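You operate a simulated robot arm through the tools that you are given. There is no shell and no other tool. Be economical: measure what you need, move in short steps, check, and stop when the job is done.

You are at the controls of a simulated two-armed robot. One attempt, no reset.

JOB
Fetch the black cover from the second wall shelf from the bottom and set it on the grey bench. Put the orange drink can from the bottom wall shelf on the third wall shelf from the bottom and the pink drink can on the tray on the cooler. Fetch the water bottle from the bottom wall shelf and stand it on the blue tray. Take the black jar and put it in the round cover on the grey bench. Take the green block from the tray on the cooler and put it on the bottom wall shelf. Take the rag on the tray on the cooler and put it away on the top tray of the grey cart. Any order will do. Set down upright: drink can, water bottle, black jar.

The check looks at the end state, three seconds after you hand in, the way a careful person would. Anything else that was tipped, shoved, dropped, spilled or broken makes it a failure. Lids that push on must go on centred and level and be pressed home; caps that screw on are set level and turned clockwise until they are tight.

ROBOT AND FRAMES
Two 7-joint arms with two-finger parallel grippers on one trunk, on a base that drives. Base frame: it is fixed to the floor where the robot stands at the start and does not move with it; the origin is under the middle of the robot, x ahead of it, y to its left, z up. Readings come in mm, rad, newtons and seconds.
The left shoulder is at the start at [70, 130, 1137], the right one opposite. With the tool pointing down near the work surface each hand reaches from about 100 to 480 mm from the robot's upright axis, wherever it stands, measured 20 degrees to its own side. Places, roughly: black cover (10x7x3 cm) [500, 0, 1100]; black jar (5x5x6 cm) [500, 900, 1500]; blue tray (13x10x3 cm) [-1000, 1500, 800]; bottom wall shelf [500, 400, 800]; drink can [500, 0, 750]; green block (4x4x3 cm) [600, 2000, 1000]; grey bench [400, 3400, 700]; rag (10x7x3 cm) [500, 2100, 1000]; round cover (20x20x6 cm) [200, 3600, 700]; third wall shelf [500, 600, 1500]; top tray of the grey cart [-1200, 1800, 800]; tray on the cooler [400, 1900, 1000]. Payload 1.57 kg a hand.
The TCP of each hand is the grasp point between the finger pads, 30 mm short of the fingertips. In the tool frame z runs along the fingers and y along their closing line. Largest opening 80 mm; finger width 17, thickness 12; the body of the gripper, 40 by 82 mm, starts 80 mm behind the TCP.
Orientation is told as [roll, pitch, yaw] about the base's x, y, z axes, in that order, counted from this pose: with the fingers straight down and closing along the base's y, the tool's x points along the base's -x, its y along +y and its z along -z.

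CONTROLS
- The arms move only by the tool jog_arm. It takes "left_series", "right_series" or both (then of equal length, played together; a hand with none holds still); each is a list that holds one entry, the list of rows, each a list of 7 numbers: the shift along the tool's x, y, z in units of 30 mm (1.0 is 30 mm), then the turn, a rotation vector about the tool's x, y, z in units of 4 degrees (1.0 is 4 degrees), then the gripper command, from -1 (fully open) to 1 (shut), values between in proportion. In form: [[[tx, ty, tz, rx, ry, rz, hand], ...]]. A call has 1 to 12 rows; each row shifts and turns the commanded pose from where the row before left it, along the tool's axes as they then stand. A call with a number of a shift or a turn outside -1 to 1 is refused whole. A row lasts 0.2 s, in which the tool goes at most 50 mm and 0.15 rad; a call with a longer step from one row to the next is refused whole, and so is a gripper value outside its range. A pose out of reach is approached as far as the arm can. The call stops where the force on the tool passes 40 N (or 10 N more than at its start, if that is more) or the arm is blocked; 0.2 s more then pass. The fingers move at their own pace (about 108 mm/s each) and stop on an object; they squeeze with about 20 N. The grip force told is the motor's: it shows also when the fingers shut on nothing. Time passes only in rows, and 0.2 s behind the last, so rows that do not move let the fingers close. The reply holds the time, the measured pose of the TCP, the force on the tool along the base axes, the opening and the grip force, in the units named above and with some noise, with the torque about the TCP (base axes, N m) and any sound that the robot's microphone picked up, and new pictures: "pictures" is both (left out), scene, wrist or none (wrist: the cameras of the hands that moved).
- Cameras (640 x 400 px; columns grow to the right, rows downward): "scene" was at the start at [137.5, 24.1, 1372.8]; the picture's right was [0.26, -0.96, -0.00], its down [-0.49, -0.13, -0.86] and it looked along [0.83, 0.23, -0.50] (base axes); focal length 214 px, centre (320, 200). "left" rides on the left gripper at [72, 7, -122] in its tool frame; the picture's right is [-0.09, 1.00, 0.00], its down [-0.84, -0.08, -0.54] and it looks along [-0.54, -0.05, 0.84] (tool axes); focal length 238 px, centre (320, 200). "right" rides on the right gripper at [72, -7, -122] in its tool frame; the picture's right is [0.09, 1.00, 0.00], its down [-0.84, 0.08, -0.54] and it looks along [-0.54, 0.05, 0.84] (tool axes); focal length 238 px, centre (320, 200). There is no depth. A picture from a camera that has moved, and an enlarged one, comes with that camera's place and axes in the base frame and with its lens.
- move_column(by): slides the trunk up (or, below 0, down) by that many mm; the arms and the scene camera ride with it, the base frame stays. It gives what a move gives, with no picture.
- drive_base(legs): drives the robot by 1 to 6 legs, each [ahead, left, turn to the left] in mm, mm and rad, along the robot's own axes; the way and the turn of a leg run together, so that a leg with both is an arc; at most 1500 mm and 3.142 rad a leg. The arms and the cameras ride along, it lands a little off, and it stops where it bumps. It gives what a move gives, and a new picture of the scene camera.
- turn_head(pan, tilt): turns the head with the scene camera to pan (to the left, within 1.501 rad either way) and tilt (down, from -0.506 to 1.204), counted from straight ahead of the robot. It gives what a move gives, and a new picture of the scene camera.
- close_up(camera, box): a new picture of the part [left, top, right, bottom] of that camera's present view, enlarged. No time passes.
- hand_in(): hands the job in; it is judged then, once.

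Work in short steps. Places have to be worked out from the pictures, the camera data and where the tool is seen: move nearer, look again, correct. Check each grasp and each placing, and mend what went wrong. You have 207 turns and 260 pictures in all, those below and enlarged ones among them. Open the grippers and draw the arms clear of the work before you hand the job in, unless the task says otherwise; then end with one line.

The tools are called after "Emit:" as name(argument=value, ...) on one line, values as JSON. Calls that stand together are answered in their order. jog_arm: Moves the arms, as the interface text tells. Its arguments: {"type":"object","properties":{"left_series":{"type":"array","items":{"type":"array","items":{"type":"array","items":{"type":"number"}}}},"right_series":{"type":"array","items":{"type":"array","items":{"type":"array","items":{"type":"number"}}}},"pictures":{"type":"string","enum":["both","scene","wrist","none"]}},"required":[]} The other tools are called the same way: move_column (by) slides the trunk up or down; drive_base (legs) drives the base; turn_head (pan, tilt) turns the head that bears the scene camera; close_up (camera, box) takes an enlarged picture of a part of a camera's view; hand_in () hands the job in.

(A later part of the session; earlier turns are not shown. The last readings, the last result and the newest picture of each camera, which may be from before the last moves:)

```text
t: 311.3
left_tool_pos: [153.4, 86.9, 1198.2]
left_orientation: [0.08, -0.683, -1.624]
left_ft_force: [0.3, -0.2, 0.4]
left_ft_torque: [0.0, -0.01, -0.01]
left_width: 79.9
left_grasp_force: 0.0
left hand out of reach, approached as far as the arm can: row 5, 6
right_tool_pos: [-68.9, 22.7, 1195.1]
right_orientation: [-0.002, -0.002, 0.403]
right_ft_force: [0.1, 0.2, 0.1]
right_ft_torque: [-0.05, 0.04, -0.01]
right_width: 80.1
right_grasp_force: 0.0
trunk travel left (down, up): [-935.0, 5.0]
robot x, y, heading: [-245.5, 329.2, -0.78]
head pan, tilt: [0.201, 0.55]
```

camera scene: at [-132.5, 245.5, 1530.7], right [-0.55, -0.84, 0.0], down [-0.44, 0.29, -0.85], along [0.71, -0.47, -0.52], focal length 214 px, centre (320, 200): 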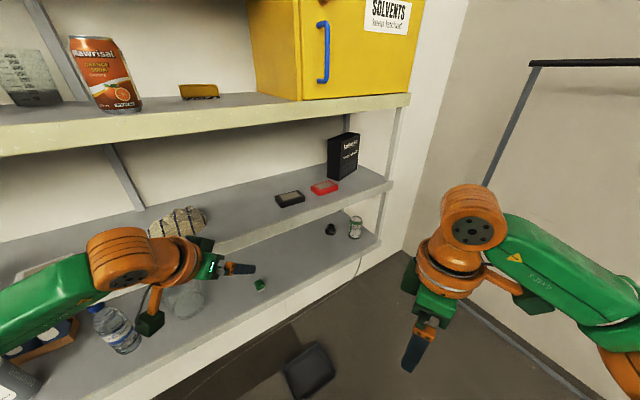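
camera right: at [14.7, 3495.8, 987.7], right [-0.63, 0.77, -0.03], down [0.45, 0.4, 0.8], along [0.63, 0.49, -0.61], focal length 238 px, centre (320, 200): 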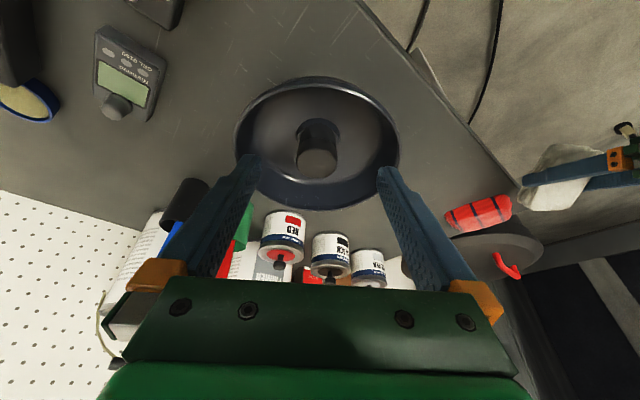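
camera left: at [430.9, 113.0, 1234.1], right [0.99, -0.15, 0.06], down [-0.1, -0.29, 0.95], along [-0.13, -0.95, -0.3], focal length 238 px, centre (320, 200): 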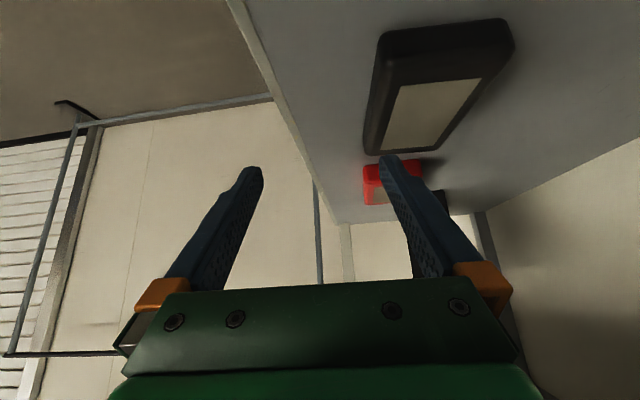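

Turning the robot a further 0.15 right and relaxing the wrist. Then I look at where the elbow sits, for clearance over the glove.

Emit:
drive_base(legs=[[0, 0, -0.15]])

Emit:
jog_arm(left_series=[[[0, 0, 0, 0, 0, -0.7, -1], [0, 0, 0, 0, 0, -0.7, -1], [0, 0, 0, 0, 0, 0, -1]]], pictures="none")

Emit:
turn_head(pan=0.8, tilt=0.7)

```text
t: 312.3
left_tool_pos: [115.2, 30.7, 1198.7]
left_orientation: [0.078, -0.686, -1.773]
left_ft_force: [0.3, 0.5, 0.1]
left_ft_torque: [-0.01, -0.02, 0.02]
left_width: 80.2
left_grasp_force: 0.2
right_tool_pos: [-114.6, 0.6, 1195.4]
right_orientation: [-0.003, 0.0, 0.25]
right_ft_force: [0.9, 0.3, 0.3]
right_ft_torque: [-0.04, 0.03, 0.02]
right_width: 80.1
right_grasp_force: 0.1
trunk travel left (down, up): [-935.0, 5.0]
robot x, y, heading: [-243.8, 329.5, -0.928]
head pan, tilt: [0.201, 0.55]
camera scene: at [-144.6, 231.2, 1530.7], right [-0.67, -0.74, 0.0], down [-0.39, 0.35, -0.85], along [0.63, -0.57, -0.52], focal length 214 px, centre (320, 200)
```

scene: 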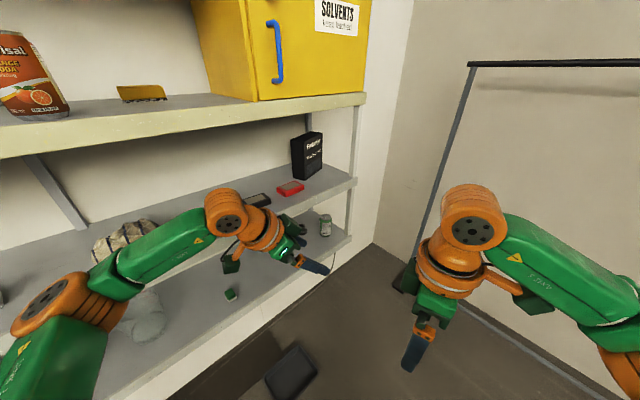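

```text
t: 313.1
left_tool_pos: [112.2, 29.6, 1199.0]
left_orientation: [-0.003, -0.689, -1.648]
left_ft_force: [-0.1, 0.7, -0.1]
left_ft_torque: [0.01, 0.0, -0.02]
left_width: 79.8
left_grasp_force: 0.1
right_tool_pos: [-117.2, 0.6, 1195.7]
right_orientation: [-0.003, -0.003, 0.251]
right_ft_force: [-0.1, -0.7, 0.1]
right_ft_torque: [0.02, -0.03, 0.03]
right_width: 80.1
right_grasp_force: 0.1
trunk travel left (down, up): [-935.0, 5.0]
robot x, y, heading: [-242.2, 331.9, -0.932]
head pan, tilt: [0.201, 0.55]
```

```text
t: 314.1
left_tool_pos: [112.8, 29.6, 1199.3]
left_orientation: [0.001, -0.687, -1.649]
left_ft_force: [0.2, -0.2, 0.4]
left_ft_torque: [-0.03, 0.01, 0.01]
left_width: 80.2
left_grasp_force: 0.1
right_tool_pos: [-116.8, -0.7, 1196.2]
right_orientation: [-0.001, -0.002, 0.253]
right_ft_force: [0.5, 0.0, 0.3]
right_ft_torque: [-0.01, -0.02, 0.0]
right_width: 79.9
right_grasp_force: 0.0
trunk travel left (down, up): [-935.0, 5.0]
robot x, y, heading: [-242.4, 325.7, -0.929]
head pan, tilt: [0.799, 0.7]
camera scene: at [-129.5, 277.7, 1517.6], right [-0.13, -0.99, 0.0], down [-0.64, 0.09, -0.77], along [0.76, -0.1, -0.64], focal length 214 px, centre (320, 200)
```

scene: 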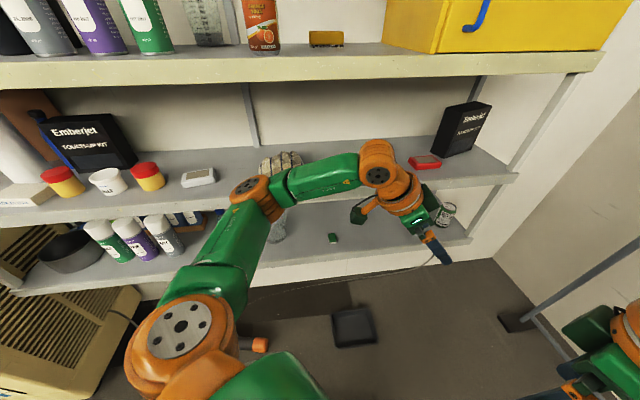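

The elbow will be at z≈1297, clear of the objects on shelf 2 (≤1190) and below shelf 3. Driving in to bring the hand nearly over the cover.

Emit:
drive_base(legs=[[235, 232, 0]])

Emit:
jog_arm(left_series=[[[0, 0, 0, 0, 0, 0, -1]]], pictures="wrist")

```text
t: 316.3
left_tool_pos: [443.6, -21.5, 1201.8]
left_orientation: [0.004, -0.687, -1.647]
left_ft_force: [-0.2, 0.0, -0.3]
left_ft_torque: [0.0, 0.01, 0.02]
left_width: 79.7
left_grasp_force: 0.0
right_tool_pos: [213.4, -52.0, 1195.0]
right_orientation: [-0.003, -0.004, 0.254]
right_ft_force: [0.0, -0.1, -0.7]
right_ft_torque: [0.02, -0.02, 0.01]
right_width: 80.4
right_grasp_force: 0.1
trunk travel left (down, up): [-935.0, 5.0]
robot x, y, heading: [87.2, 277.5, -0.927]
head pan, tilt: [0.799, 0.7]
camera scene: at [198.9, 226.6, 1517.9], right [-0.13, -0.99, 0.0], down [-0.64, 0.08, -0.77], along [0.76, -0.1, -0.64], focal length 214 px, centre (320, 200)
```

scene: 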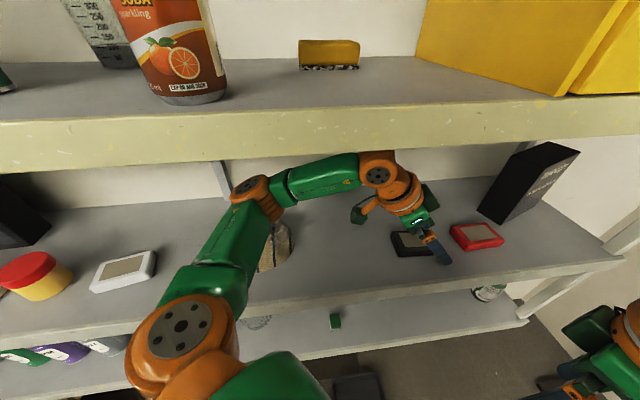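

```text
t: 316.7
left_tool_pos: [446.5, -22.5, 1199.0]
left_orientation: [-0.002, -0.687, -1.643]
left_ft_force: [-1.1, 0.1, -0.1]
left_ft_torque: [0.0, 0.01, -0.02]
left_width: 80.0
left_grasp_force: 0.0
right_tool_pos: [217.2, -52.8, 1194.8]
right_orientation: [-0.003, 0.0, 0.255]
right_ft_force: [0.2, 1.1, -0.5]
right_ft_torque: [-0.03, -0.02, -0.03]
right_width: 80.3
right_grasp_force: 0.0
trunk travel left (down, up): [-935.0, 5.0]
robot x, y, heading: [87.0, 277.4, -0.924]
head pan, tilt: [0.799, 0.7]
camera left: at [463.6, 111.2, 1248.7], right [0.99, -0.14, 0.06], down [-0.1, -0.3, 0.95], along [-0.12, -0.94, -0.31], focal length 238 px, centre (320, 200)
```

left: 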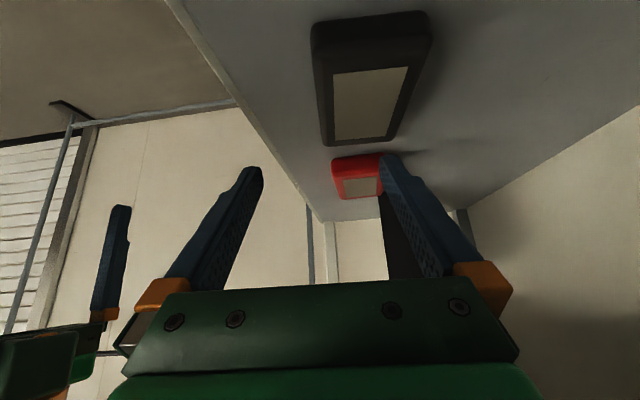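

Cover mid-line x≈481. Moving 35 mm in and lowering 20 mm, then checking the finger straddle.

Emit:
jog_arm(left_series=[[[0, 0.6, 0, 0, 0, 0, -1], [0, 0.59, 0, 0, 0, 0, -1], [0.43, 0, 0.51, 0, 0, 0, -1], [0, 0, 0, 0, 0, 0, -1]]], pictures="wrist")

Emit:
close_up(camera="scene", box=[330, 170, 490, 270])

```text
t: 317.7
left_tool_pos: [464.9, -23.4, 1179.1]
left_orientation: [-0.001, -0.689, -1.645]
left_ft_force: [0.3, -0.6, -0.5]
left_ft_torque: [0.0, -0.01, -0.03]
left_width: 80.1
left_grasp_force: 0.1
left hand out of reach, approached as far as the arm can: row 2
right_tool_pos: [217.3, -51.5, 1196.0]
right_orientation: [-0.002, -0.001, 0.255]
right_ft_force: [0.7, -1.0, 0.1]
right_ft_torque: [0.02, -0.01, 0.0]
right_width: 80.0
right_grasp_force: 0.1
trunk travel left (down, up): [-935.0, 5.0]
robot x, y, heading: [84.0, 276.7, -0.924]
head pan, tilt: [0.799, 0.7]
camera left: at [481.5, 110.8, 1228.4], right [0.99, -0.14, 0.06], down [-0.1, -0.3, 0.95], along [-0.12, -0.94, -0.31], focal length 238 px, centre (320, 200)
```

left: 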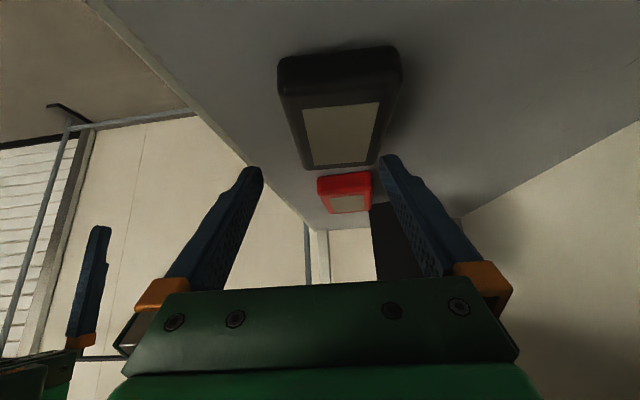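

```text
4.00 times, centred on (410, 220) of scene
camera zoom: at [202.4, 226.1, 1517.6], right [-0.13, -0.99, 0.0], down [-0.64, 0.08, -0.76], along [0.76, -0.1, -0.64], focal length 858 px, centre (-40, 120)
```

zoom: 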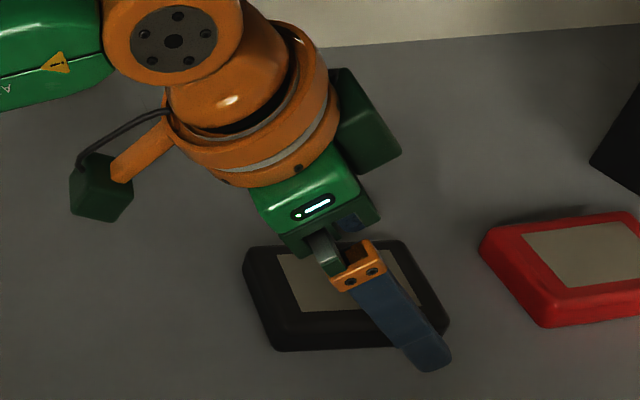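

Reach limit again, so I nudge the base 17 mm towards the shelf instead.

Emit:
drive_base(legs=[[10, 14, 0]])

Emit:
jog_arm(left_series=[[[0, 0, 0, 0, 0, 0, -1]]], pictures="wrist")

```text
t: 318.5
left_tool_pos: [470.4, -22.0, 1179.4]
left_orientation: [0.003, -0.686, -1.645]
left_ft_force: [-0.5, 0.3, 0.3]
left_ft_torque: [0.0, -0.02, 0.01]
left_width: 80.0
left_grasp_force: 0.1
right_tool_pos: [223.4, -52.4, 1195.8]
right_orientation: [-0.001, -0.003, 0.255]
right_ft_force: [0.3, -0.2, 0.0]
right_ft_torque: [0.06, -0.01, 0.0]
right_width: 80.0
right_grasp_force: 0.1
trunk travel left (down, up): [-935.0, 5.0]
robot x, y, heading: [98.1, 277.0, -0.93]
head pan, tilt: [0.799, 0.7]
stopped in leg 1: the robot was blocked; the commanded pose is now the measured one
camera scene: at [207.1, 226.1, 1517.9], right [-0.13, -0.99, 0.0], down [-0.64, 0.08, -0.77], along [0.76, -0.1, -0.64], focal length 214 px, centre (320, 200)
```

scene: 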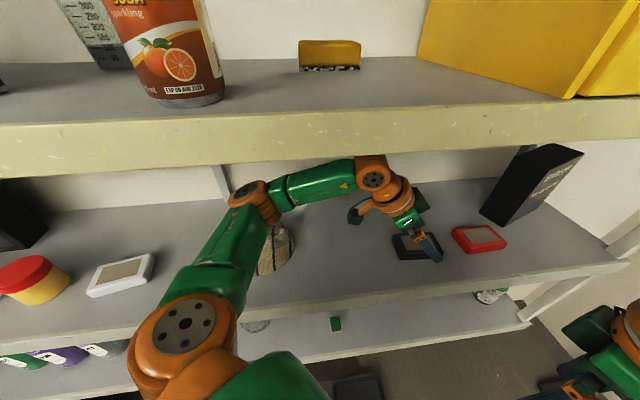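

```text
t: 318.9
left_tool_pos: [473.5, -21.2, 1178.9]
left_orientation: [-0.002, -0.687, -1.642]
left_ft_force: [0.0, -0.8, 0.2]
left_ft_torque: [0.01, 0.05, 0.01]
left_width: 79.9
left_grasp_force: 0.1
right_tool_pos: [225.7, -52.5, 1195.1]
right_orientation: [-0.003, 0.0, 0.254]
right_ft_force: [0.7, -0.1, -0.6]
right_ft_torque: [-0.01, -0.02, 0.0]
right_width: 80.0
right_grasp_force: 0.1
trunk travel left (down, up): [-935.0, 5.0]
robot x, y, heading: [93.9, 271.0, -0.933]
head pan, tilt: [0.799, 0.7]
camera left: at [490.5, 111.1, 1228.2], right [0.99, -0.14, 0.06], down [-0.1, -0.3, 0.95], along [-0.12, -0.94, -0.31], focal length 238 px, centre (320, 200)
```

left: 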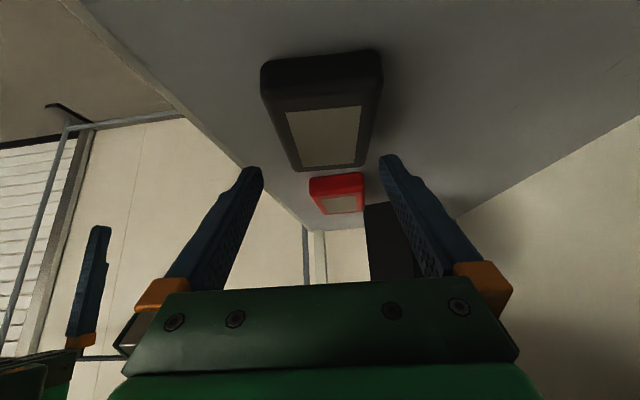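

The base touched something, so I'll use the arm for the last 9 mm.

Emit:
jog_arm(left_series=[[[0, 0.3, 0, 0, 0, 0, -1], [0, 0, 0, 0, 0, 0, -1]]], pictures="none")

```text
t: 319.5
left_tool_pos: [472.8, -22.3, 1178.5]
left_orientation: [-0.002, -0.688, -1.644]
left_ft_force: [-0.9, -0.1, -0.5]
left_ft_torque: [0.01, 0.02, -0.01]
left_width: 80.2
left_grasp_force: 0.1
left hand out of reach, approached as far as the arm can: row 1
right_tool_pos: [225.9, -52.5, 1196.3]
right_orientation: [-0.003, 0.001, 0.254]
right_ft_force: [-0.3, -0.4, -0.2]
right_ft_torque: [-0.01, 0.0, -0.01]
right_width: 79.9
right_grasp_force: 0.1
trunk travel left (down, up): [-935.0, 5.0]
robot x, y, heading: [96.5, 276.4, -0.925]
head pan, tilt: [0.799, 0.7]
```

A small in-place turn of +0.03 rad swings the hand 9 mm further in.

Emit:
drive_base(legs=[[0, 0, 0.03]])

Emit:
jog_arm(left_series=[[[0, 0, 0, 0, 0, 0, -1]]], pictures="wrist")

```text
t: 320.3
left_tool_pos: [480.6, -11.5, 1179.5]
left_orientation: [0.001, -0.688, -1.614]
left_ft_force: [-0.1, 0.9, 0.1]
left_ft_torque: [0.03, 0.01, 0.0]
left_width: 79.9
left_grasp_force: 0.1
right_tool_pos: [234.8, -47.5, 1195.1]
right_orientation: [-0.002, 0.0, 0.287]
right_ft_force: [-0.1, -0.6, -0.5]
right_ft_torque: [0.0, 0.01, -0.03]
right_width: 80.0
right_grasp_force: 0.1
trunk travel left (down, up): [-935.0, 5.0]
robot x, y, heading: [95.3, 275.6, -0.896]
head pan, tilt: [0.799, 0.7]
camera scene: at [211.4, 229.1, 1517.6], right [-0.1, -1.0, 0.0], down [-0.64, 0.06, -0.77], along [0.76, -0.07, -0.64], focal length 214 px, centre (320, 200)
```

scene: 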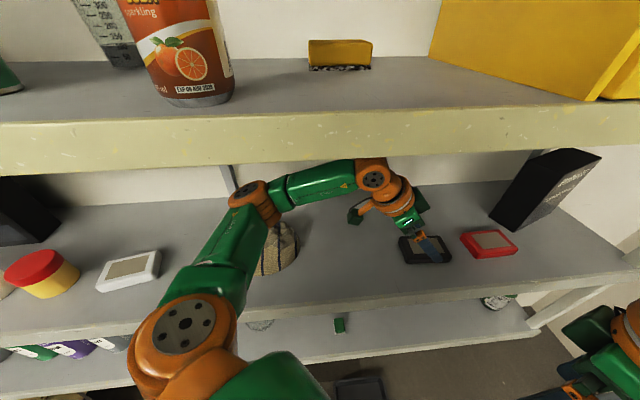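

```text
t: 320.7
left_tool_pos: [482.6, -10.2, 1179.0]
left_orientation: [-0.002, -0.687, -1.614]
left_ft_force: [0.7, 0.3, -0.9]
left_ft_torque: [0.0, 0.0, 0.01]
left_width: 80.0
left_grasp_force: 0.1
right_tool_pos: [235.8, -47.3, 1195.0]
right_orientation: [-0.001, -0.002, 0.286]
right_ft_force: [-0.1, -0.6, -0.6]
right_ft_torque: [0.0, 0.05, 0.0]
right_width: 79.8
right_grasp_force: 0.0
trunk travel left (down, up): [-935.0, 5.0]
robot x, y, heading: [95.5, 279.5, -0.894]
head pan, tilt: [0.799, 0.7]
camera left: at [494.8, 123.4, 1228.5], right [0.99, -0.11, 0.06], down [-0.09, -0.3, 0.95], along [-0.09, -0.95, -0.31], focal length 238 px, centre (320, 200)
```

left: 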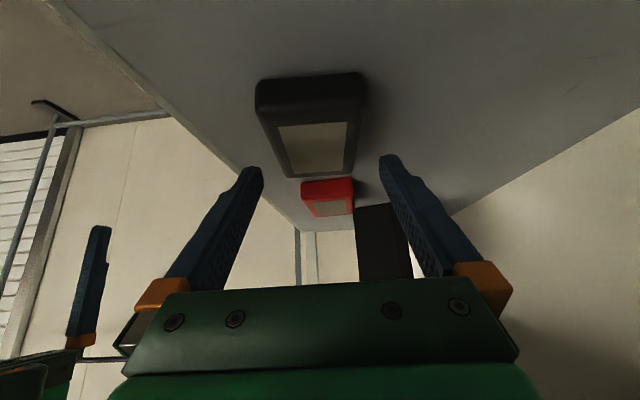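

Aligned. Lowering the whole trunk 20 mm, then checking the straddle.

Emit:
move_column(by=-20)

Emit:
close_up(camera="left", box=[220, 60, 420, 260])

Emit:
close_up(camera="scene", box=[350, 180, 510, 280])

```text
t: 321.4
left_tool_pos: [482.0, -10.5, 1158.6]
left_orientation: [-0.002, -0.689, -1.611]
left_ft_force: [-0.2, -0.6, 0.4]
left_ft_torque: [0.0, -0.05, 0.02]
left_width: 80.0
left_grasp_force: 0.1
right_tool_pos: [234.4, -48.9, 1175.4]
right_orientation: [-0.003, 0.0, 0.286]
right_ft_force: [0.1, -0.6, -0.3]
right_ft_torque: [0.03, -0.04, 0.0]
right_width: 80.1
right_grasp_force: 0.0
trunk travel left (down, up): [-915.0, 25.0]
robot x, y, heading: [95.4, 277.0, -0.898]
head pan, tilt: [0.799, 0.7]
```

```text
2.00 times, centred on (320, 160) of left
camera zoom: at [494.8, 122.9, 1208.3], right [0.99, -0.11, 0.06], down [-0.09, -0.3, 0.95], along [-0.09, -0.95, -0.31], focal length 477 px, centre (320, 280)
```

zoom: 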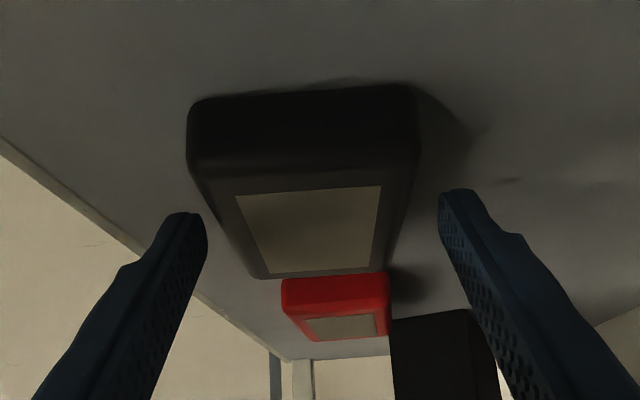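

```text
4.00 times, centred on (430, 230) of scene
camera zoom: at [212.5, 229.6, 1497.5], right [-0.1, -1.0, 0.0], down [-0.64, 0.06, -0.76], along [0.76, -0.07, -0.64], focal length 858 px, centre (-120, 80)
```

zoom: 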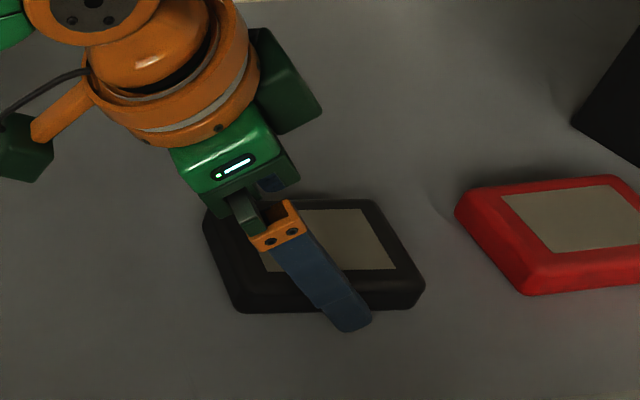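

The fingers straddle the cover with 6 and 12 mm gaps. Lowering 10 mm more and closing.

Emit:
move_column(by=-10)

Emit:
jog_arm(left_series=[[[0, 0, 0, 0, 0, 0, -0.5], [0, 0, 0, 0, 0, 0, 0.5], [0, 0, 0, 0, 0, 0, 1], [0, 0, 0, 0, 0, 0, 1]]], pictures="wrist")

```text
t: 321.9
left_tool_pos: [481.7, -10.9, 1149.4]
left_orientation: [0.001, -0.688, -1.612]
left_ft_force: [-0.5, 0.3, 0.1]
left_ft_torque: [-0.03, -0.02, 0.01]
left_width: 79.9
left_grasp_force: 0.2
right_tool_pos: [235.4, -48.0, 1164.3]
right_orientation: [-0.002, -0.001, 0.286]
right_ft_force: [-0.1, 0.6, -0.2]
right_ft_torque: [0.02, -0.01, -0.06]
right_width: 79.9
right_grasp_force: 0.1
trunk travel left (down, up): [-905.0, 35.0]
robot x, y, heading: [96.5, 280.9, -0.894]
head pan, tilt: [0.799, 0.7]
```

```text
t: 322.9
left_tool_pos: [481.7, -10.9, 1147.8]
left_orientation: [0.0, -0.689, -1.615]
left_ft_force: [-0.4, -0.1, -0.8]
left_ft_torque: [-0.01, 0.06, -0.04]
left_width: 61.7
left_grasp_force: 20.2
right_tool_pos: [234.8, -47.8, 1164.7]
right_orientation: [-0.001, -0.001, 0.285]
right_ft_force: [-0.5, -0.4, -0.4]
right_ft_torque: [-0.01, -0.03, -0.03]
right_width: 80.1
right_grasp_force: 0.0
trunk travel left (down, up): [-905.0, 35.0]
robot x, y, heading: [98.0, 277.6, -0.896]
head pan, tilt: [0.799, 0.7]
camera left: at [494.2, 123.1, 1198.6], right [0.99, -0.11, 0.06], down [-0.09, -0.3, 0.95], along [-0.09, -0.95, -0.31], focal length 238 px, centre (320, 200)
```

left: 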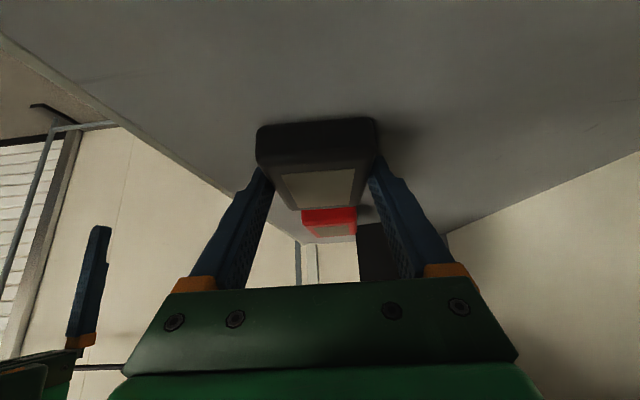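

Gripped at 62 mm. Lifting 25 mm gently with the trunk and checking.

Emit:
move_column(by=25)

Emit:
close_up(camera="left", box=[220, 60, 420, 260])

Emit:
close_up(camera="scene", box=[350, 180, 510, 280])

```text
t: 323.6
left_tool_pos: [481.9, -10.2, 1173.9]
left_orientation: [0.001, -0.688, -1.613]
left_ft_force: [0.3, -0.2, -3.7]
left_ft_torque: [0.04, -0.01, -0.03]
left_width: 61.7
left_grasp_force: 20.0
right_tool_pos: [235.0, -49.0, 1190.3]
right_orientation: [-0.002, -0.002, 0.288]
right_ft_force: [0.8, -0.5, -0.2]
right_ft_torque: [-0.01, -0.02, 0.02]
right_width: 79.9
right_grasp_force: 0.1
trunk travel left (down, up): [-930.0, 10.0]
robot x, y, heading: [97.4, 280.4, -0.897]
head pan, tilt: [0.799, 0.7]
```

```text
2.00 times, centred on (320, 160) of left
camera zoom: at [494.5, 123.1, 1223.6], right [0.99, -0.11, 0.06], down [-0.09, -0.3, 0.95], along [-0.09, -0.95, -0.31], focal length 477 px, centre (320, 280)
```

zoom: 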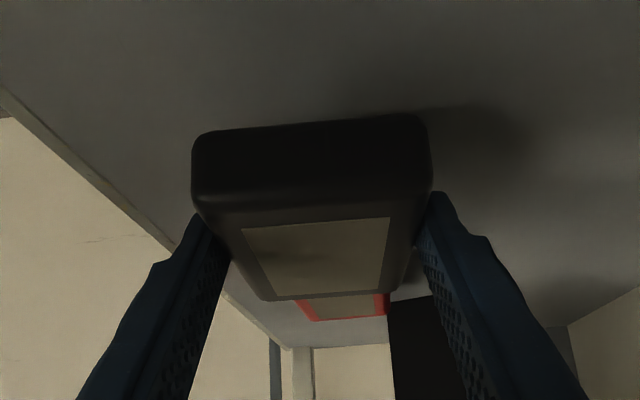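

```text
4.00 times, centred on (430, 230) of scene
camera zoom: at [212.1, 229.8, 1512.7], right [-0.1, -1.0, 0.0], down [-0.64, 0.06, -0.76], along [0.76, -0.07, -0.64], focal length 858 px, centre (-120, 80)
```

zoom: 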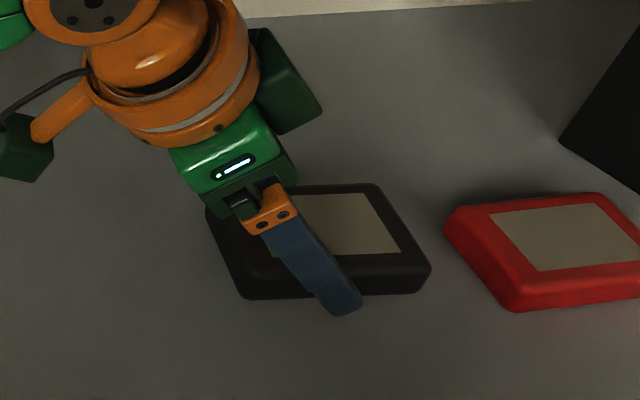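

The cover is held securely. Backing straight out of the shelf the way I came in.

Emit:
drive_base(legs=[[-253, -245, 0]])

Emit:
jog_arm(left_series=[[[0, 0, 0, 0, 0, 0, 1]]], pictures="wrist")

```text
t: 326.0
left_tool_pos: [130.6, 35.8, 1172.8]
left_orientation: [-0.007, -0.688, -1.608]
left_ft_force: [1.0, 0.2, -3.0]
left_ft_torque: [0.01, 0.0, -0.05]
left_width: 61.8
left_grasp_force: 19.4
right_tool_pos: [-117.0, -2.2, 1189.8]
right_orientation: [0.001, 0.002, 0.288]
right_ft_force: [1.0, 0.1, 0.8]
right_ft_torque: [-0.01, 0.05, -0.01]
right_width: 79.9
right_grasp_force: 0.0
trunk travel left (down, up): [-930.0, 10.0]
robot x, y, heading: [-260.3, 323.8, -0.896]
head pan, tilt: [0.799, 0.7]
camera scene: at [-138.2, 275.1, 1512.2], right [-0.1, -1.0, 0.0], down [-0.64, 0.06, -0.76], along [0.76, -0.07, -0.65], focal length 214 px, centre (320, 200)
```

scene: 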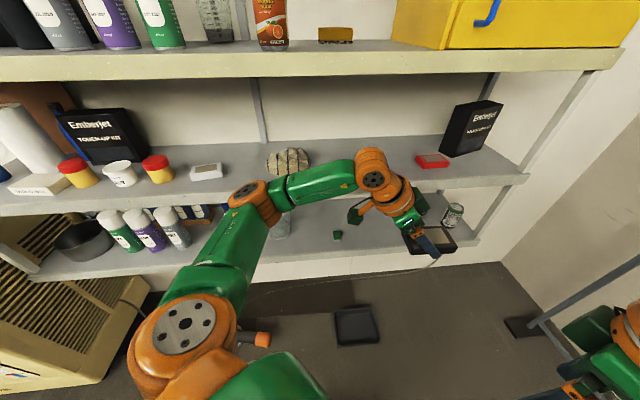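

```text
t: 326.4
left_tool_pos: [127.3, 35.7, 1173.5]
left_orientation: [-0.001, -0.688, -1.612]
left_ft_force: [0.3, 0.8, -2.2]
left_ft_torque: [0.06, 0.02, -0.04]
left_width: 61.5
left_grasp_force: 19.5
right_tool_pos: [-118.7, -2.2, 1189.9]
right_orientation: [-0.003, -0.001, 0.29]
right_ft_force: [0.1, -0.1, 0.5]
right_ft_torque: [0.02, 0.01, -0.03]
right_width: 79.9
right_grasp_force: 0.1
trunk travel left (down, up): [-930.0, 10.0]
robot x, y, heading: [-257.3, 323.5, -0.894]
head pan, tilt: [0.799, 0.7]
camera left: at [139.9, 169.7, 1223.5], right [0.99, -0.11, 0.06], down [-0.09, -0.3, 0.95], along [-0.09, -0.95, -0.31], focal length 238 px, centre (320, 200)
```

left: 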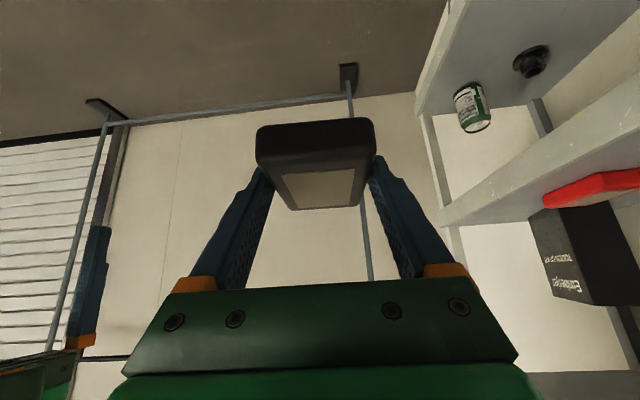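

Cover carried clear. Now I square both hands up (left yaw back to 0, right yaw back to 0) while driving toward the water bottle.

Emit:
jog_arm(left_series=[[[0, 0.3, 0, -0.643, 0, -0.766, 1], [0, 0.3, 0, -0.643, 0, -0.766, 1], [0, 0.3, 0, -0.643, 0, -0.766, 1], [0, 0.3, 0, -0.643, 0, -0.766, 1], [0, 0.3, 0, -0.643, 0, -0.766, 1], [0, 0.3, 0, -0.643, 0, -0.766, 1], [0, 0.3, 0, -0.643, 0, -0.766, 1], [0, 0.3, 0, -0.643, 0, -0.766, 1], [0, 0.3, 0, -0.643, 0, -0.766, 1], [0, 0.3, 0, -0.643, 0, -0.766, 1], [0, 0, 0, 0, 0, 0, 1], [0, 0, 0, 0, 0, 0, 1]]], right_series=[[[0, 0, 0, 0, 0, 1, -1], [0, 0, 0, 0, 0, 1, -1], [0, 0, 0, 0, 0, 1, -1], [0, 0, 0, 0, 0, 1, -1], [0, 0, 0, 0, 0, 1, -1], [0, 0, 0, 0, 0, 1, -1], [0, 0, 0, 0, 0, 1, -1], [0, 0, 0, 0, 0, 1, -1], [0, 0, 0, 0, 0, 1, -1], [0, 0, 0, 0, 0, 1, -1], [0, 0, 0, 0, 0, 1, -1], [0, 0, 0, 0, 0, 1, -1]]], pictures="none")

Emit:
jog_arm(right_series=[[[0, 0, 0, 0, 0, 1, -1], [0, 0, 0, 0, 0, 1, -1], [0, 0, 0, 0, 0, 1, -1], [0, 0, 0, 0, 0, 1, -1], [0, 0, 0, 0, 0, 1, -1], [-0.47, 0, 0, 0, -1, 0, -1], [-0.47, 0, 0, 0, -1, 0, -1], [-0.47, 0, 0, 0, -1, 0, -1], [-0.47, 0, 0, 0, -1, 0, -1], [-0.47, 0, 0, 0, -1, 0, -1], [-0.47, 0, 0, 0, -1, 0, -1], [-0.47, 0, 0, 0, -1, 0, -1]]], pictures="none")

Emit:
jog_arm(right_series=[[[-0.47, 0, 0, 0, -1, 0, -1], [-0.47, 0, 0, 0, -1, 0, -1], [-0.47, 0, 0, 0, -1, 0, -1], [-0.47, 0, 0, 0, -1, 0, -1], [-0.47, 0, 0, 0, -1, 0, -1], [-0.47, 0, 0, 0, -1, 0, -1], [-0.47, 0, 0, 0, -1, 0, -1], [-0.47, 0, 0, 0, -1, 0, -1], [0, 0, 0, 0, 0, 0, -1]]], pictures="none")

Emit:
drive_base(legs=[[0, 0, 0.894], [0, 356, 0]])

```text
t: 329.0
left_tool_pos: [214.0, 61.0, 1174.7]
left_orientation: [0.009, -0.688, -0.917]
left_ft_force: [0.5, 0.0, -2.8]
left_ft_torque: [0.02, 0.06, 0.0]
left_width: 61.6
left_grasp_force: 19.8
right_tool_pos: [-118.7, -2.0, 1189.1]
right_orientation: [0.0, -0.002, -0.552]
right_ft_force: [-0.2, 0.4, -0.2]
right_ft_torque: [-0.03, 0.05, 0.03]
right_width: 79.8
right_grasp_force: 0.1
trunk travel left (down, up): [-930.0, 10.0]
robot x, y, heading: [-257.8, 323.3, -0.894]
head pan, tilt: [0.799, 0.7]
```

```text
t: 331.6
left_tool_pos: [212.3, 60.4, 1173.8]
left_orientation: [0.01, -0.69, -0.92]
left_ft_force: [0.5, 0.7, -3.0]
left_ft_torque: [0.03, 0.04, -0.02]
left_width: 61.7
left_grasp_force: 19.9
right_tool_pos: [-60.1, -76.4, 1208.8]
right_orientation: [-0.001, -0.49, -0.899]
right_ft_force: [0.9, -0.4, -0.4]
right_ft_torque: [0.0, -0.01, 0.02]
right_width: 80.1
right_grasp_force: 0.2
trunk travel left (down, up): [-930.0, 10.0]
robot x, y, heading: [-260.6, 323.0, -0.895]
head pan, tilt: [0.799, 0.7]
```

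```text
t: 333.6
left_tool_pos: [212.3, 60.9, 1174.1]
left_orientation: [0.008, -0.69, -0.919]
left_ft_force: [-0.5, -0.5, -2.3]
left_ft_torque: [0.04, 0.05, 0.02]
left_width: 61.6
left_grasp_force: 19.7
right_tool_pos: [-7.0, -140.2, 1285.6]
right_orientation: [0.0, -1.049, -0.897]
right_ft_force: [0.3, -0.1, -0.6]
right_ft_torque: [0.02, -0.04, 0.0]
right_width: 79.9
right_grasp_force: 0.0
trunk travel left (down, up): [-930.0, 10.0]
robot x, y, heading: [-258.2, 319.7, -0.898]
head pan, tilt: [0.799, 0.7]
```

```text
t: 338.1
left_tool_pos: [250.4, 876.8, 1174.7]
left_orientation: [0.013, -0.69, -0.042]
left_ft_force: [-0.8, -0.1, -3.5]
left_ft_torque: [-0.01, 0.0, 0.0]
left_width: 61.7
left_grasp_force: 19.7
right_tool_pos: [265.7, 580.1, 1284.6]
right_orientation: [0.007, -1.05, -0.024]
right_ft_force: [0.7, 0.5, -0.5]
right_ft_torque: [0.01, 0.02, 0.02]
right_width: 80.1
right_grasp_force: 0.0
trunk travel left (down, up): [-930.0, 10.0]
robot x, y, heading: [-256.3, 680.1, -0.016]
head pan, tilt: [0.799, 0.7]
camera scene: at [-141.5, 740.2, 1512.7], right [0.71, -0.71, 0.0], down [-0.46, -0.45, -0.77], along [0.54, 0.54, -0.64], focal length 214 px, centre (320, 200)
```

scene: 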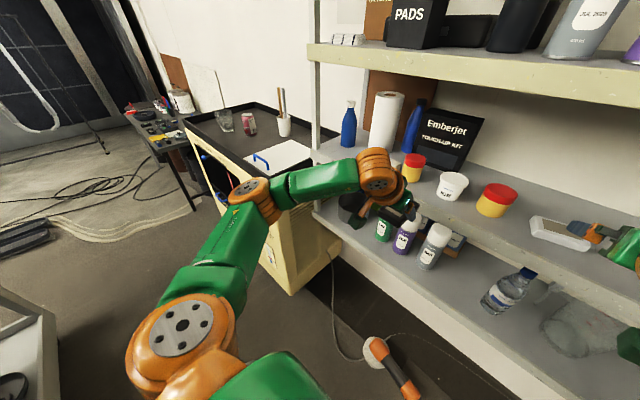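

Lowering the trunk 400 mm and looking at the bottle.

Emit:
move_column(by=-400)

Emit:
turn_head(pan=-0.1, tilt=0.35)

Emit:
jog_arm(right_series=[[[0, 0, 0, 0, 0, 0, -1]]], pictures="wrist")

```text
t: 342.0
left_tool_pos: [249.9, 879.6, 774.4]
left_orientation: [0.01, -0.69, -0.041]
left_ft_force: [0.2, 1.3, -3.0]
left_ft_torque: [-0.03, 0.04, -0.01]
left_width: 61.5
left_grasp_force: 20.3
right_tool_pos: [264.6, 581.3, 886.2]
right_orientation: [0.0, -1.048, -0.019]
right_ft_force: [-0.7, 0.5, -0.5]
right_ft_torque: [0.0, 0.01, 0.0]
right_width: 80.0
right_grasp_force: 0.0
trunk travel left (down, up): [-530.0, 410.0]
robot x, y, heading: [-255.7, 682.4, -0.014]
head pan, tilt: [0.799, 0.7]
```

```text
t: 343.2
left_tool_pos: [250.3, 879.7, 773.3]
left_orientation: [0.009, -0.689, -0.04]
left_ft_force: [0.4, -0.8, -2.2]
left_ft_torque: [-0.02, 0.03, 0.03]
left_width: 61.6
left_grasp_force: 19.8
right_tool_pos: [265.4, 581.8, 885.6]
right_orientation: [0.0, -1.05, -0.018]
right_ft_force: [0.8, -0.2, 0.0]
right_ft_torque: [0.04, -0.01, 0.02]
right_width: 80.0
right_grasp_force: 0.0
trunk travel left (down, up): [-530.0, 410.0]
robot x, y, heading: [-252.2, 685.3, -0.012]
head pan, tilt: [-0.099, 0.351]
camera scene: at [-109.3, 673.2, 1143.9], right [-0.11, -0.99, 0.0], down [-0.34, 0.04, -0.94], along [0.93, -0.11, -0.34], focal length 214 px, centre (320, 200)
```

scene: 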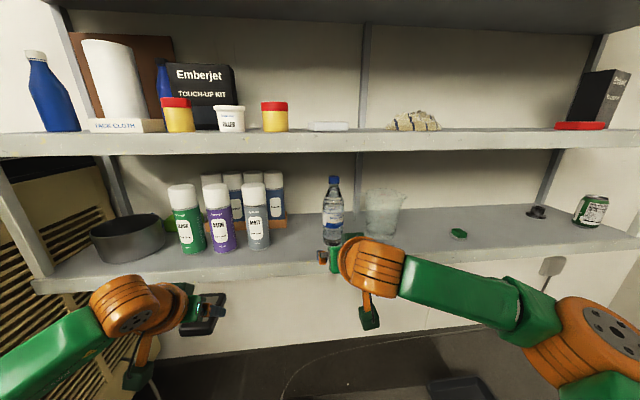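

```text
t: 343.6
left_tool_pos: [250.5, 880.1, 774.4]
left_orientation: [0.008, -0.689, -0.038]
left_ft_force: [-0.1, 0.1, -2.8]
left_ft_torque: [-0.03, 0.06, 0.01]
left_width: 61.8
left_grasp_force: 20.1
right_tool_pos: [264.2, 581.8, 886.6]
right_orientation: [0.0, -1.049, -0.02]
right_ft_force: [0.3, 0.0, -0.1]
right_ft_torque: [0.02, 0.0, -0.02]
right_width: 79.9
right_grasp_force: 0.0
trunk travel left (down, up): [-530.0, 410.0]
robot x, y, heading: [-253.6, 682.9, -0.017]
head pan, tilt: [-0.099, 0.351]
camera right: at [122.8, 577.8, 884.1], right [-0.03, 1.0, -0.08], down [-0.05, 0.08, 1.0], along [1.0, 0.03, 0.05], focal length 238 px, centre (320, 200)
```

right: 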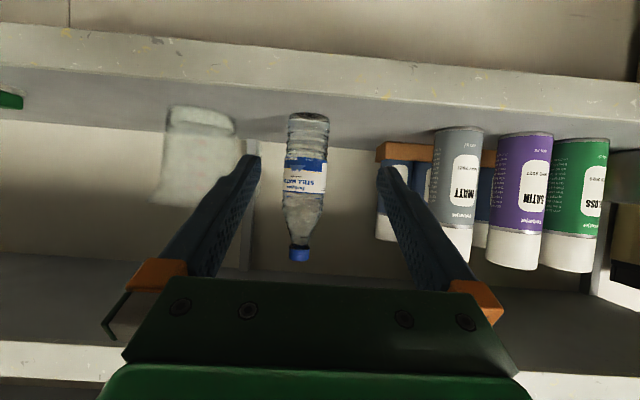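

The bottle is at about (500,563), base 776, cap ≈1000. I'll grip it by the neck (z≈962) so it can't slip. First I retract the left hand and flatten the right hand to ~76°.

Emit:
jog_arm(left_series=[[[0.766, 0, -0.643, 0, 0, 0, 1], [0.766, 0, -0.643, 0, 0, 0, 1], [0.766, 0, -0.643, 0, 0, 0, 1], [0.766, 0, -0.643, 0, 0, 0, 1], [0, 0, 0, 0, 0, 0, 1]]], right_series=[[[-0.47, -0.16, 0, 0, -1, 0, -1], [-0.47, -0.16, 0, 0, -1, 0, -1], [-0.47, -0.16, 0, 0, -1, 0, -1], [-0.47, -0.16, 0, 0, -1, 0, -1], [0, 0, 0, 0, 0, 0, -1]]], pictures="none")

Emit:
move_column(by=24)

Emit:
drive_base(legs=[[110, 0, 0.012]])

Emit:
jog_arm(right_series=[[[0, 0, 0, 0, 0, 0, -0.2]]], pictures="wrist")

```text
t: 344.8
left_tool_pos: [127.6, 883.2, 774.7]
left_orientation: [0.009, -0.689, -0.041]
left_ft_force: [0.7, -0.3, -2.8]
left_ft_torque: [0.01, 0.05, 0.01]
left_width: 61.7
left_grasp_force: 19.8
right_tool_pos: [286.3, 563.0, 935.8]
right_orientation: [0.001, -1.33, -0.019]
right_ft_force: [-0.5, 0.3, -0.1]
right_ft_torque: [-0.01, -0.02, 0.01]
right_width: 80.3
right_grasp_force: 0.0
trunk travel left (down, up): [-530.0, 410.0]
robot x, y, heading: [-252.7, 682.6, -0.02]
head pan, tilt: [-0.099, 0.351]
```

```text
t: 345.5
left_tool_pos: [129.3, 882.4, 799.6]
left_orientation: [0.009, -0.689, -0.04]
left_ft_force: [0.8, -0.1, -3.5]
left_ft_torque: [-0.01, 0.04, 0.02]
left_width: 61.5
left_grasp_force: 20.1
right_tool_pos: [286.6, 563.0, 960.4]
right_orientation: [0.0, -1.327, -0.019]
right_ft_force: [0.5, -0.5, 0.4]
right_ft_torque: [-0.02, 0.0, -0.01]
right_width: 79.8
right_grasp_force: 0.0
trunk travel left (down, up): [-554.0, 386.0]
robot x, y, heading: [-251.9, 682.6, -0.015]
head pan, tilt: [-0.099, 0.351]
```

```text
t: 346.7
left_tool_pos: [236.1, 886.0, 798.7]
left_orientation: [0.009, -0.692, -0.028]
left_ft_force: [-0.2, 0.0, -2.3]
left_ft_torque: [-0.02, 0.05, 0.01]
left_width: 61.4
left_grasp_force: 20.0
right_tool_pos: [397.9, 568.0, 961.3]
right_orientation: [0.002, -1.328, -0.008]
right_ft_force: [0.8, -0.5, -0.3]
right_ft_torque: [0.01, 0.03, 0.0]
right_width: 80.0
right_grasp_force: 0.0
trunk travel left (down, up): [-554.0, 386.0]
robot x, y, heading: [-144.0, 682.7, -0.004]
head pan, tilt: [-0.099, 0.351]
camera scene: at [0.6, 673.6, 1168.0], right [-0.1, -0.99, 0.0], down [-0.34, 0.04, -0.94], along [0.93, -0.1, -0.34], focal length 214 px, centre (320, 200)
```

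scene: 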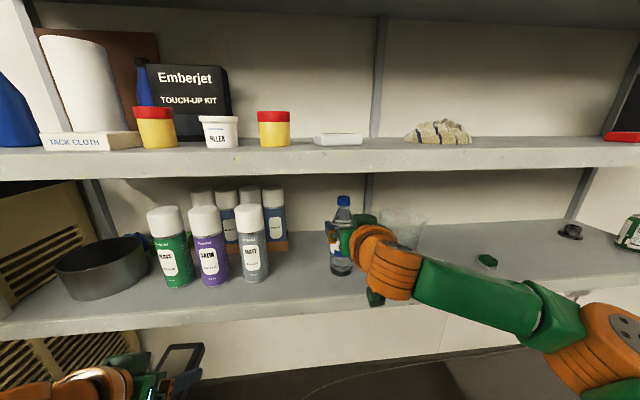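

```text
t: 347.1
left_tool_pos: [235.5, 886.2, 798.5]
left_orientation: [0.008, -0.689, -0.031]
left_ft_force: [1.5, -0.1, -2.0]
left_ft_torque: [0.0, 0.05, 0.04]
left_width: 61.9
left_grasp_force: 19.6
right_tool_pos: [398.0, 567.4, 961.4]
right_orientation: [0.002, -1.327, -0.009]
right_ft_force: [0.4, 0.0, -0.6]
right_ft_torque: [-0.01, 0.01, 0.0]
right_width: 48.1
right_grasp_force: 0.1
trunk travel left (down, up): [-554.0, 386.0]
robot x, y, heading: [-143.1, 684.9, -0.009]
head pan, tilt: [-0.099, 0.351]
camera right: at [261.7, 561.3, 920.6], right [-0.01, 1.0, -0.09], down [-0.33, 0.08, 0.94], along [0.95, 0.04, 0.32], focal length 238 px, centre (320, 200)
```

right: 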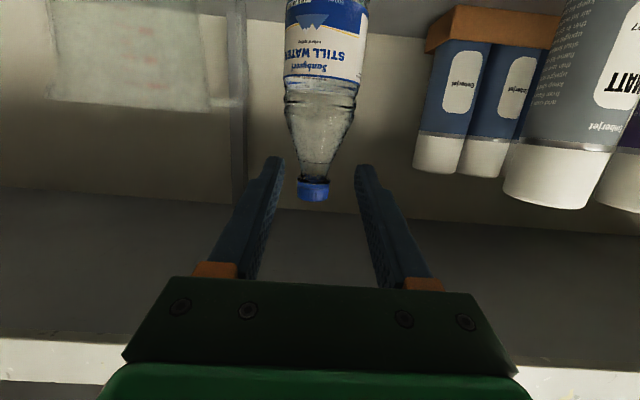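

The neck is at z≈967, x≈488. Advancing 70 mm towards it and checking.

Emit:
jog_arm(right_series=[[[-0.265, -0.05, 0.76, 0, 0, 0, -0.2], [-0.265, -0.05, 0.76, 0, 0, 0, -0.2], [-0.265, -0.04, 0.76, 0, 0, 0, -0.2], [0, 0, 0, 0, 0, 0, -0.2]]], pictures="wrist")

Emit:
close_up(camera="scene", box=[290, 170, 450, 290])

```text
t: 348.1
left_tool_pos: [235.9, 885.0, 800.2]
left_orientation: [0.008, -0.691, -0.028]
left_ft_force: [-0.2, -0.6, -2.6]
left_ft_torque: [0.02, 0.06, 0.02]
left_width: 61.8
left_grasp_force: 20.3
right_tool_pos: [469.0, 561.0, 968.3]
right_orientation: [0.001, -1.328, -0.009]
right_ft_force: [0.2, 0.7, 0.0]
right_ft_torque: [0.01, -0.03, 0.02]
right_width: 48.1
right_grasp_force: 0.0
trunk travel left (down, up): [-554.0, 386.0]
robot x, y, heading: [-142.5, 684.2, -0.005]
head pan, tilt: [-0.099, 0.351]
camera right: at [332.4, 556.4, 927.8], right [-0.01, 1.0, -0.09], down [-0.33, 0.08, 0.94], along [0.95, 0.04, 0.32], focal length 238 px, centre (320, 200)
```

right: 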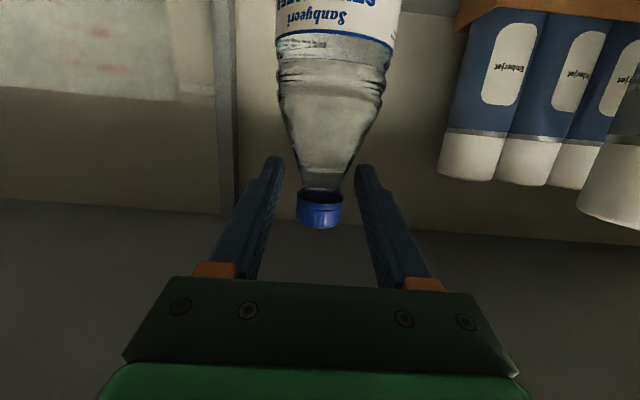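

```text
3.33 times, centred on (370, 230) of scene
camera zoom: at [0.7, 673.5, 1168.0], right [-0.1, -0.99, 0.0], down [-0.34, 0.04, -0.94], along [0.93, -0.1, -0.34], focal length 715 px, centre (153, 100)
```

zoom: 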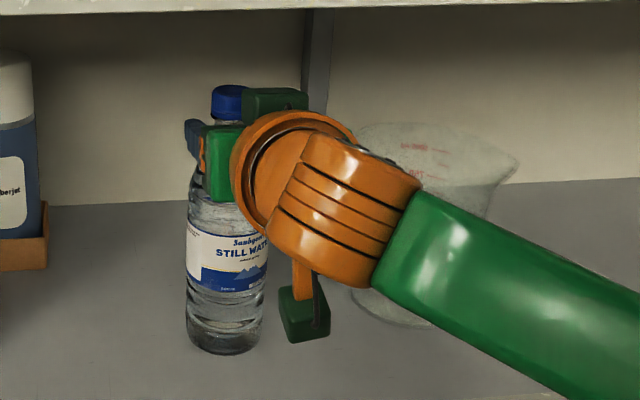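

The neck sits between the fingers. Moving 15 mm forward, 4 mm down, and closing.

Emit:
jog_arm(right_series=[[[0.01, 0, 0.51, 0, 0, 0, -0.2], [0, 0, 0, 0, 0, 0, 0.2], [0, 0, 0, 0, 0, 0, 1], [0, 0, 0, 0, 0, 0, 1], [0, 0, 0, 0, 0, 0, 1]]], pictures="wrist")

```text
t: 349.3
left_tool_pos: [235.7, 885.5, 799.4]
left_orientation: [0.007, -0.691, -0.028]
left_ft_force: [0.4, -0.6, -2.3]
left_ft_torque: [-0.01, 0.09, -0.02]
left_width: 61.5
left_grasp_force: 20.3
right_tool_pos: [484.1, 563.0, 964.2]
right_orientation: [0.0, -1.326, -0.008]
right_ft_force: [0.5, 1.0, 0.4]
right_ft_torque: [0.03, -0.11, 0.04]
right_width: 34.9
right_grasp_force: 19.8
trunk travel left (down, up): [-554.0, 386.0]
robot x, y, heading: [-145.9, 684.6, -0.006]
head pan, tilt: [-0.099, 0.351]
camera right: at [348.2, 556.7, 923.4], right [-0.01, 1.0, -0.09], down [-0.32, 0.08, 0.94], along [0.95, 0.04, 0.32], focal length 238 px, centre (320, 200)
```

right: 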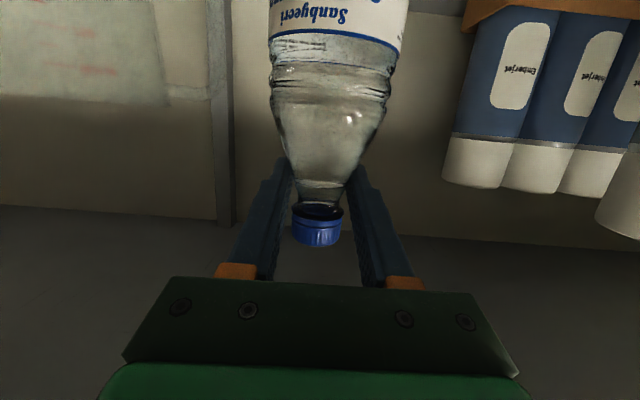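

Gripped at 35 mm on the shoulder just below the neck. Lifting 35 mm to see that it seats under the cap.

Emit:
move_column(by=35)

Emit:
jog_arm(right_series=[[[0, 0, 0, 0, 0, 0, 1]]], pictures="both")

```text
t: 350.1
left_tool_pos: [238.0, 885.0, 833.7]
left_orientation: [0.009, -0.689, -0.029]
left_ft_force: [0.6, -0.2, -2.1]
left_ft_torque: [0.01, 0.03, 0.01]
left_width: 61.8
left_grasp_force: 19.7
right_tool_pos: [485.7, 562.1, 997.1]
right_orientation: [0.002, -1.326, -0.009]
right_ft_force: [0.4, 0.2, -5.4]
right_ft_torque: [0.03, 0.01, -0.02]
right_width: 28.9
right_grasp_force: 20.1
trunk travel left (down, up): [-589.0, 351.0]
robot x, y, heading: [-143.2, 683.2, -0.007]
head pan, tilt: [-0.099, 0.351]
```

```text
t: 350.5
left_tool_pos: [237.6, 886.3, 834.7]
left_orientation: [0.009, -0.689, -0.028]
left_ft_force: [1.1, 0.4, -2.4]
left_ft_torque: [-0.03, 0.03, 0.01]
left_width: 61.5
left_grasp_force: 20.3
right_tool_pos: [486.2, 562.0, 998.0]
right_orientation: [0.002, -1.326, -0.012]
right_ft_force: [0.0, -0.5, -5.7]
right_ft_torque: [0.0, 0.07, 0.01]
right_width: 28.9
right_grasp_force: 20.8
trunk travel left (down, up): [-589.0, 351.0]
robot x, y, heading: [-139.5, 680.3, -0.003]
head pan, tilt: [-0.099, 0.351]
camera scene: at [2.4, 673.3, 1202.7], right [-0.1, -0.99, 0.0], down [-0.34, 0.04, -0.94], along [0.93, -0.1, -0.35], focal length 214 px, centre (320, 200)
camera right: at [349.3, 556.2, 957.6], right [-0.01, 1.0, -0.09], down [-0.32, 0.08, 0.94], along [0.95, 0.04, 0.32], focal length 238 px, centre (320, 200)
```

scene: 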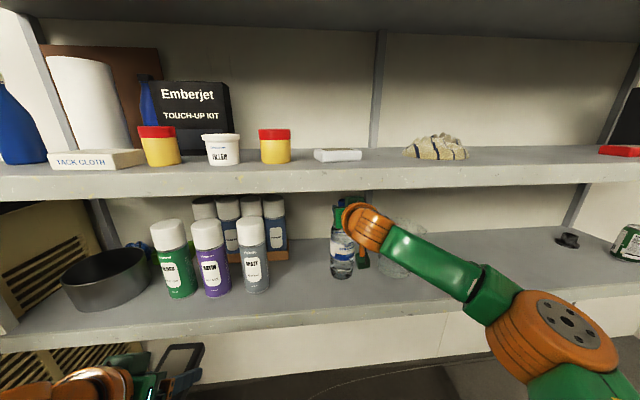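
right: 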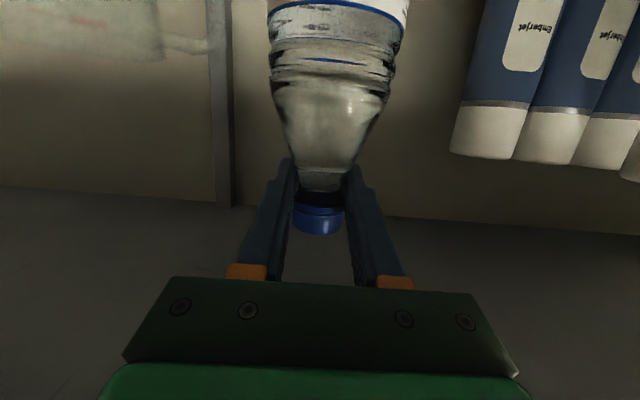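

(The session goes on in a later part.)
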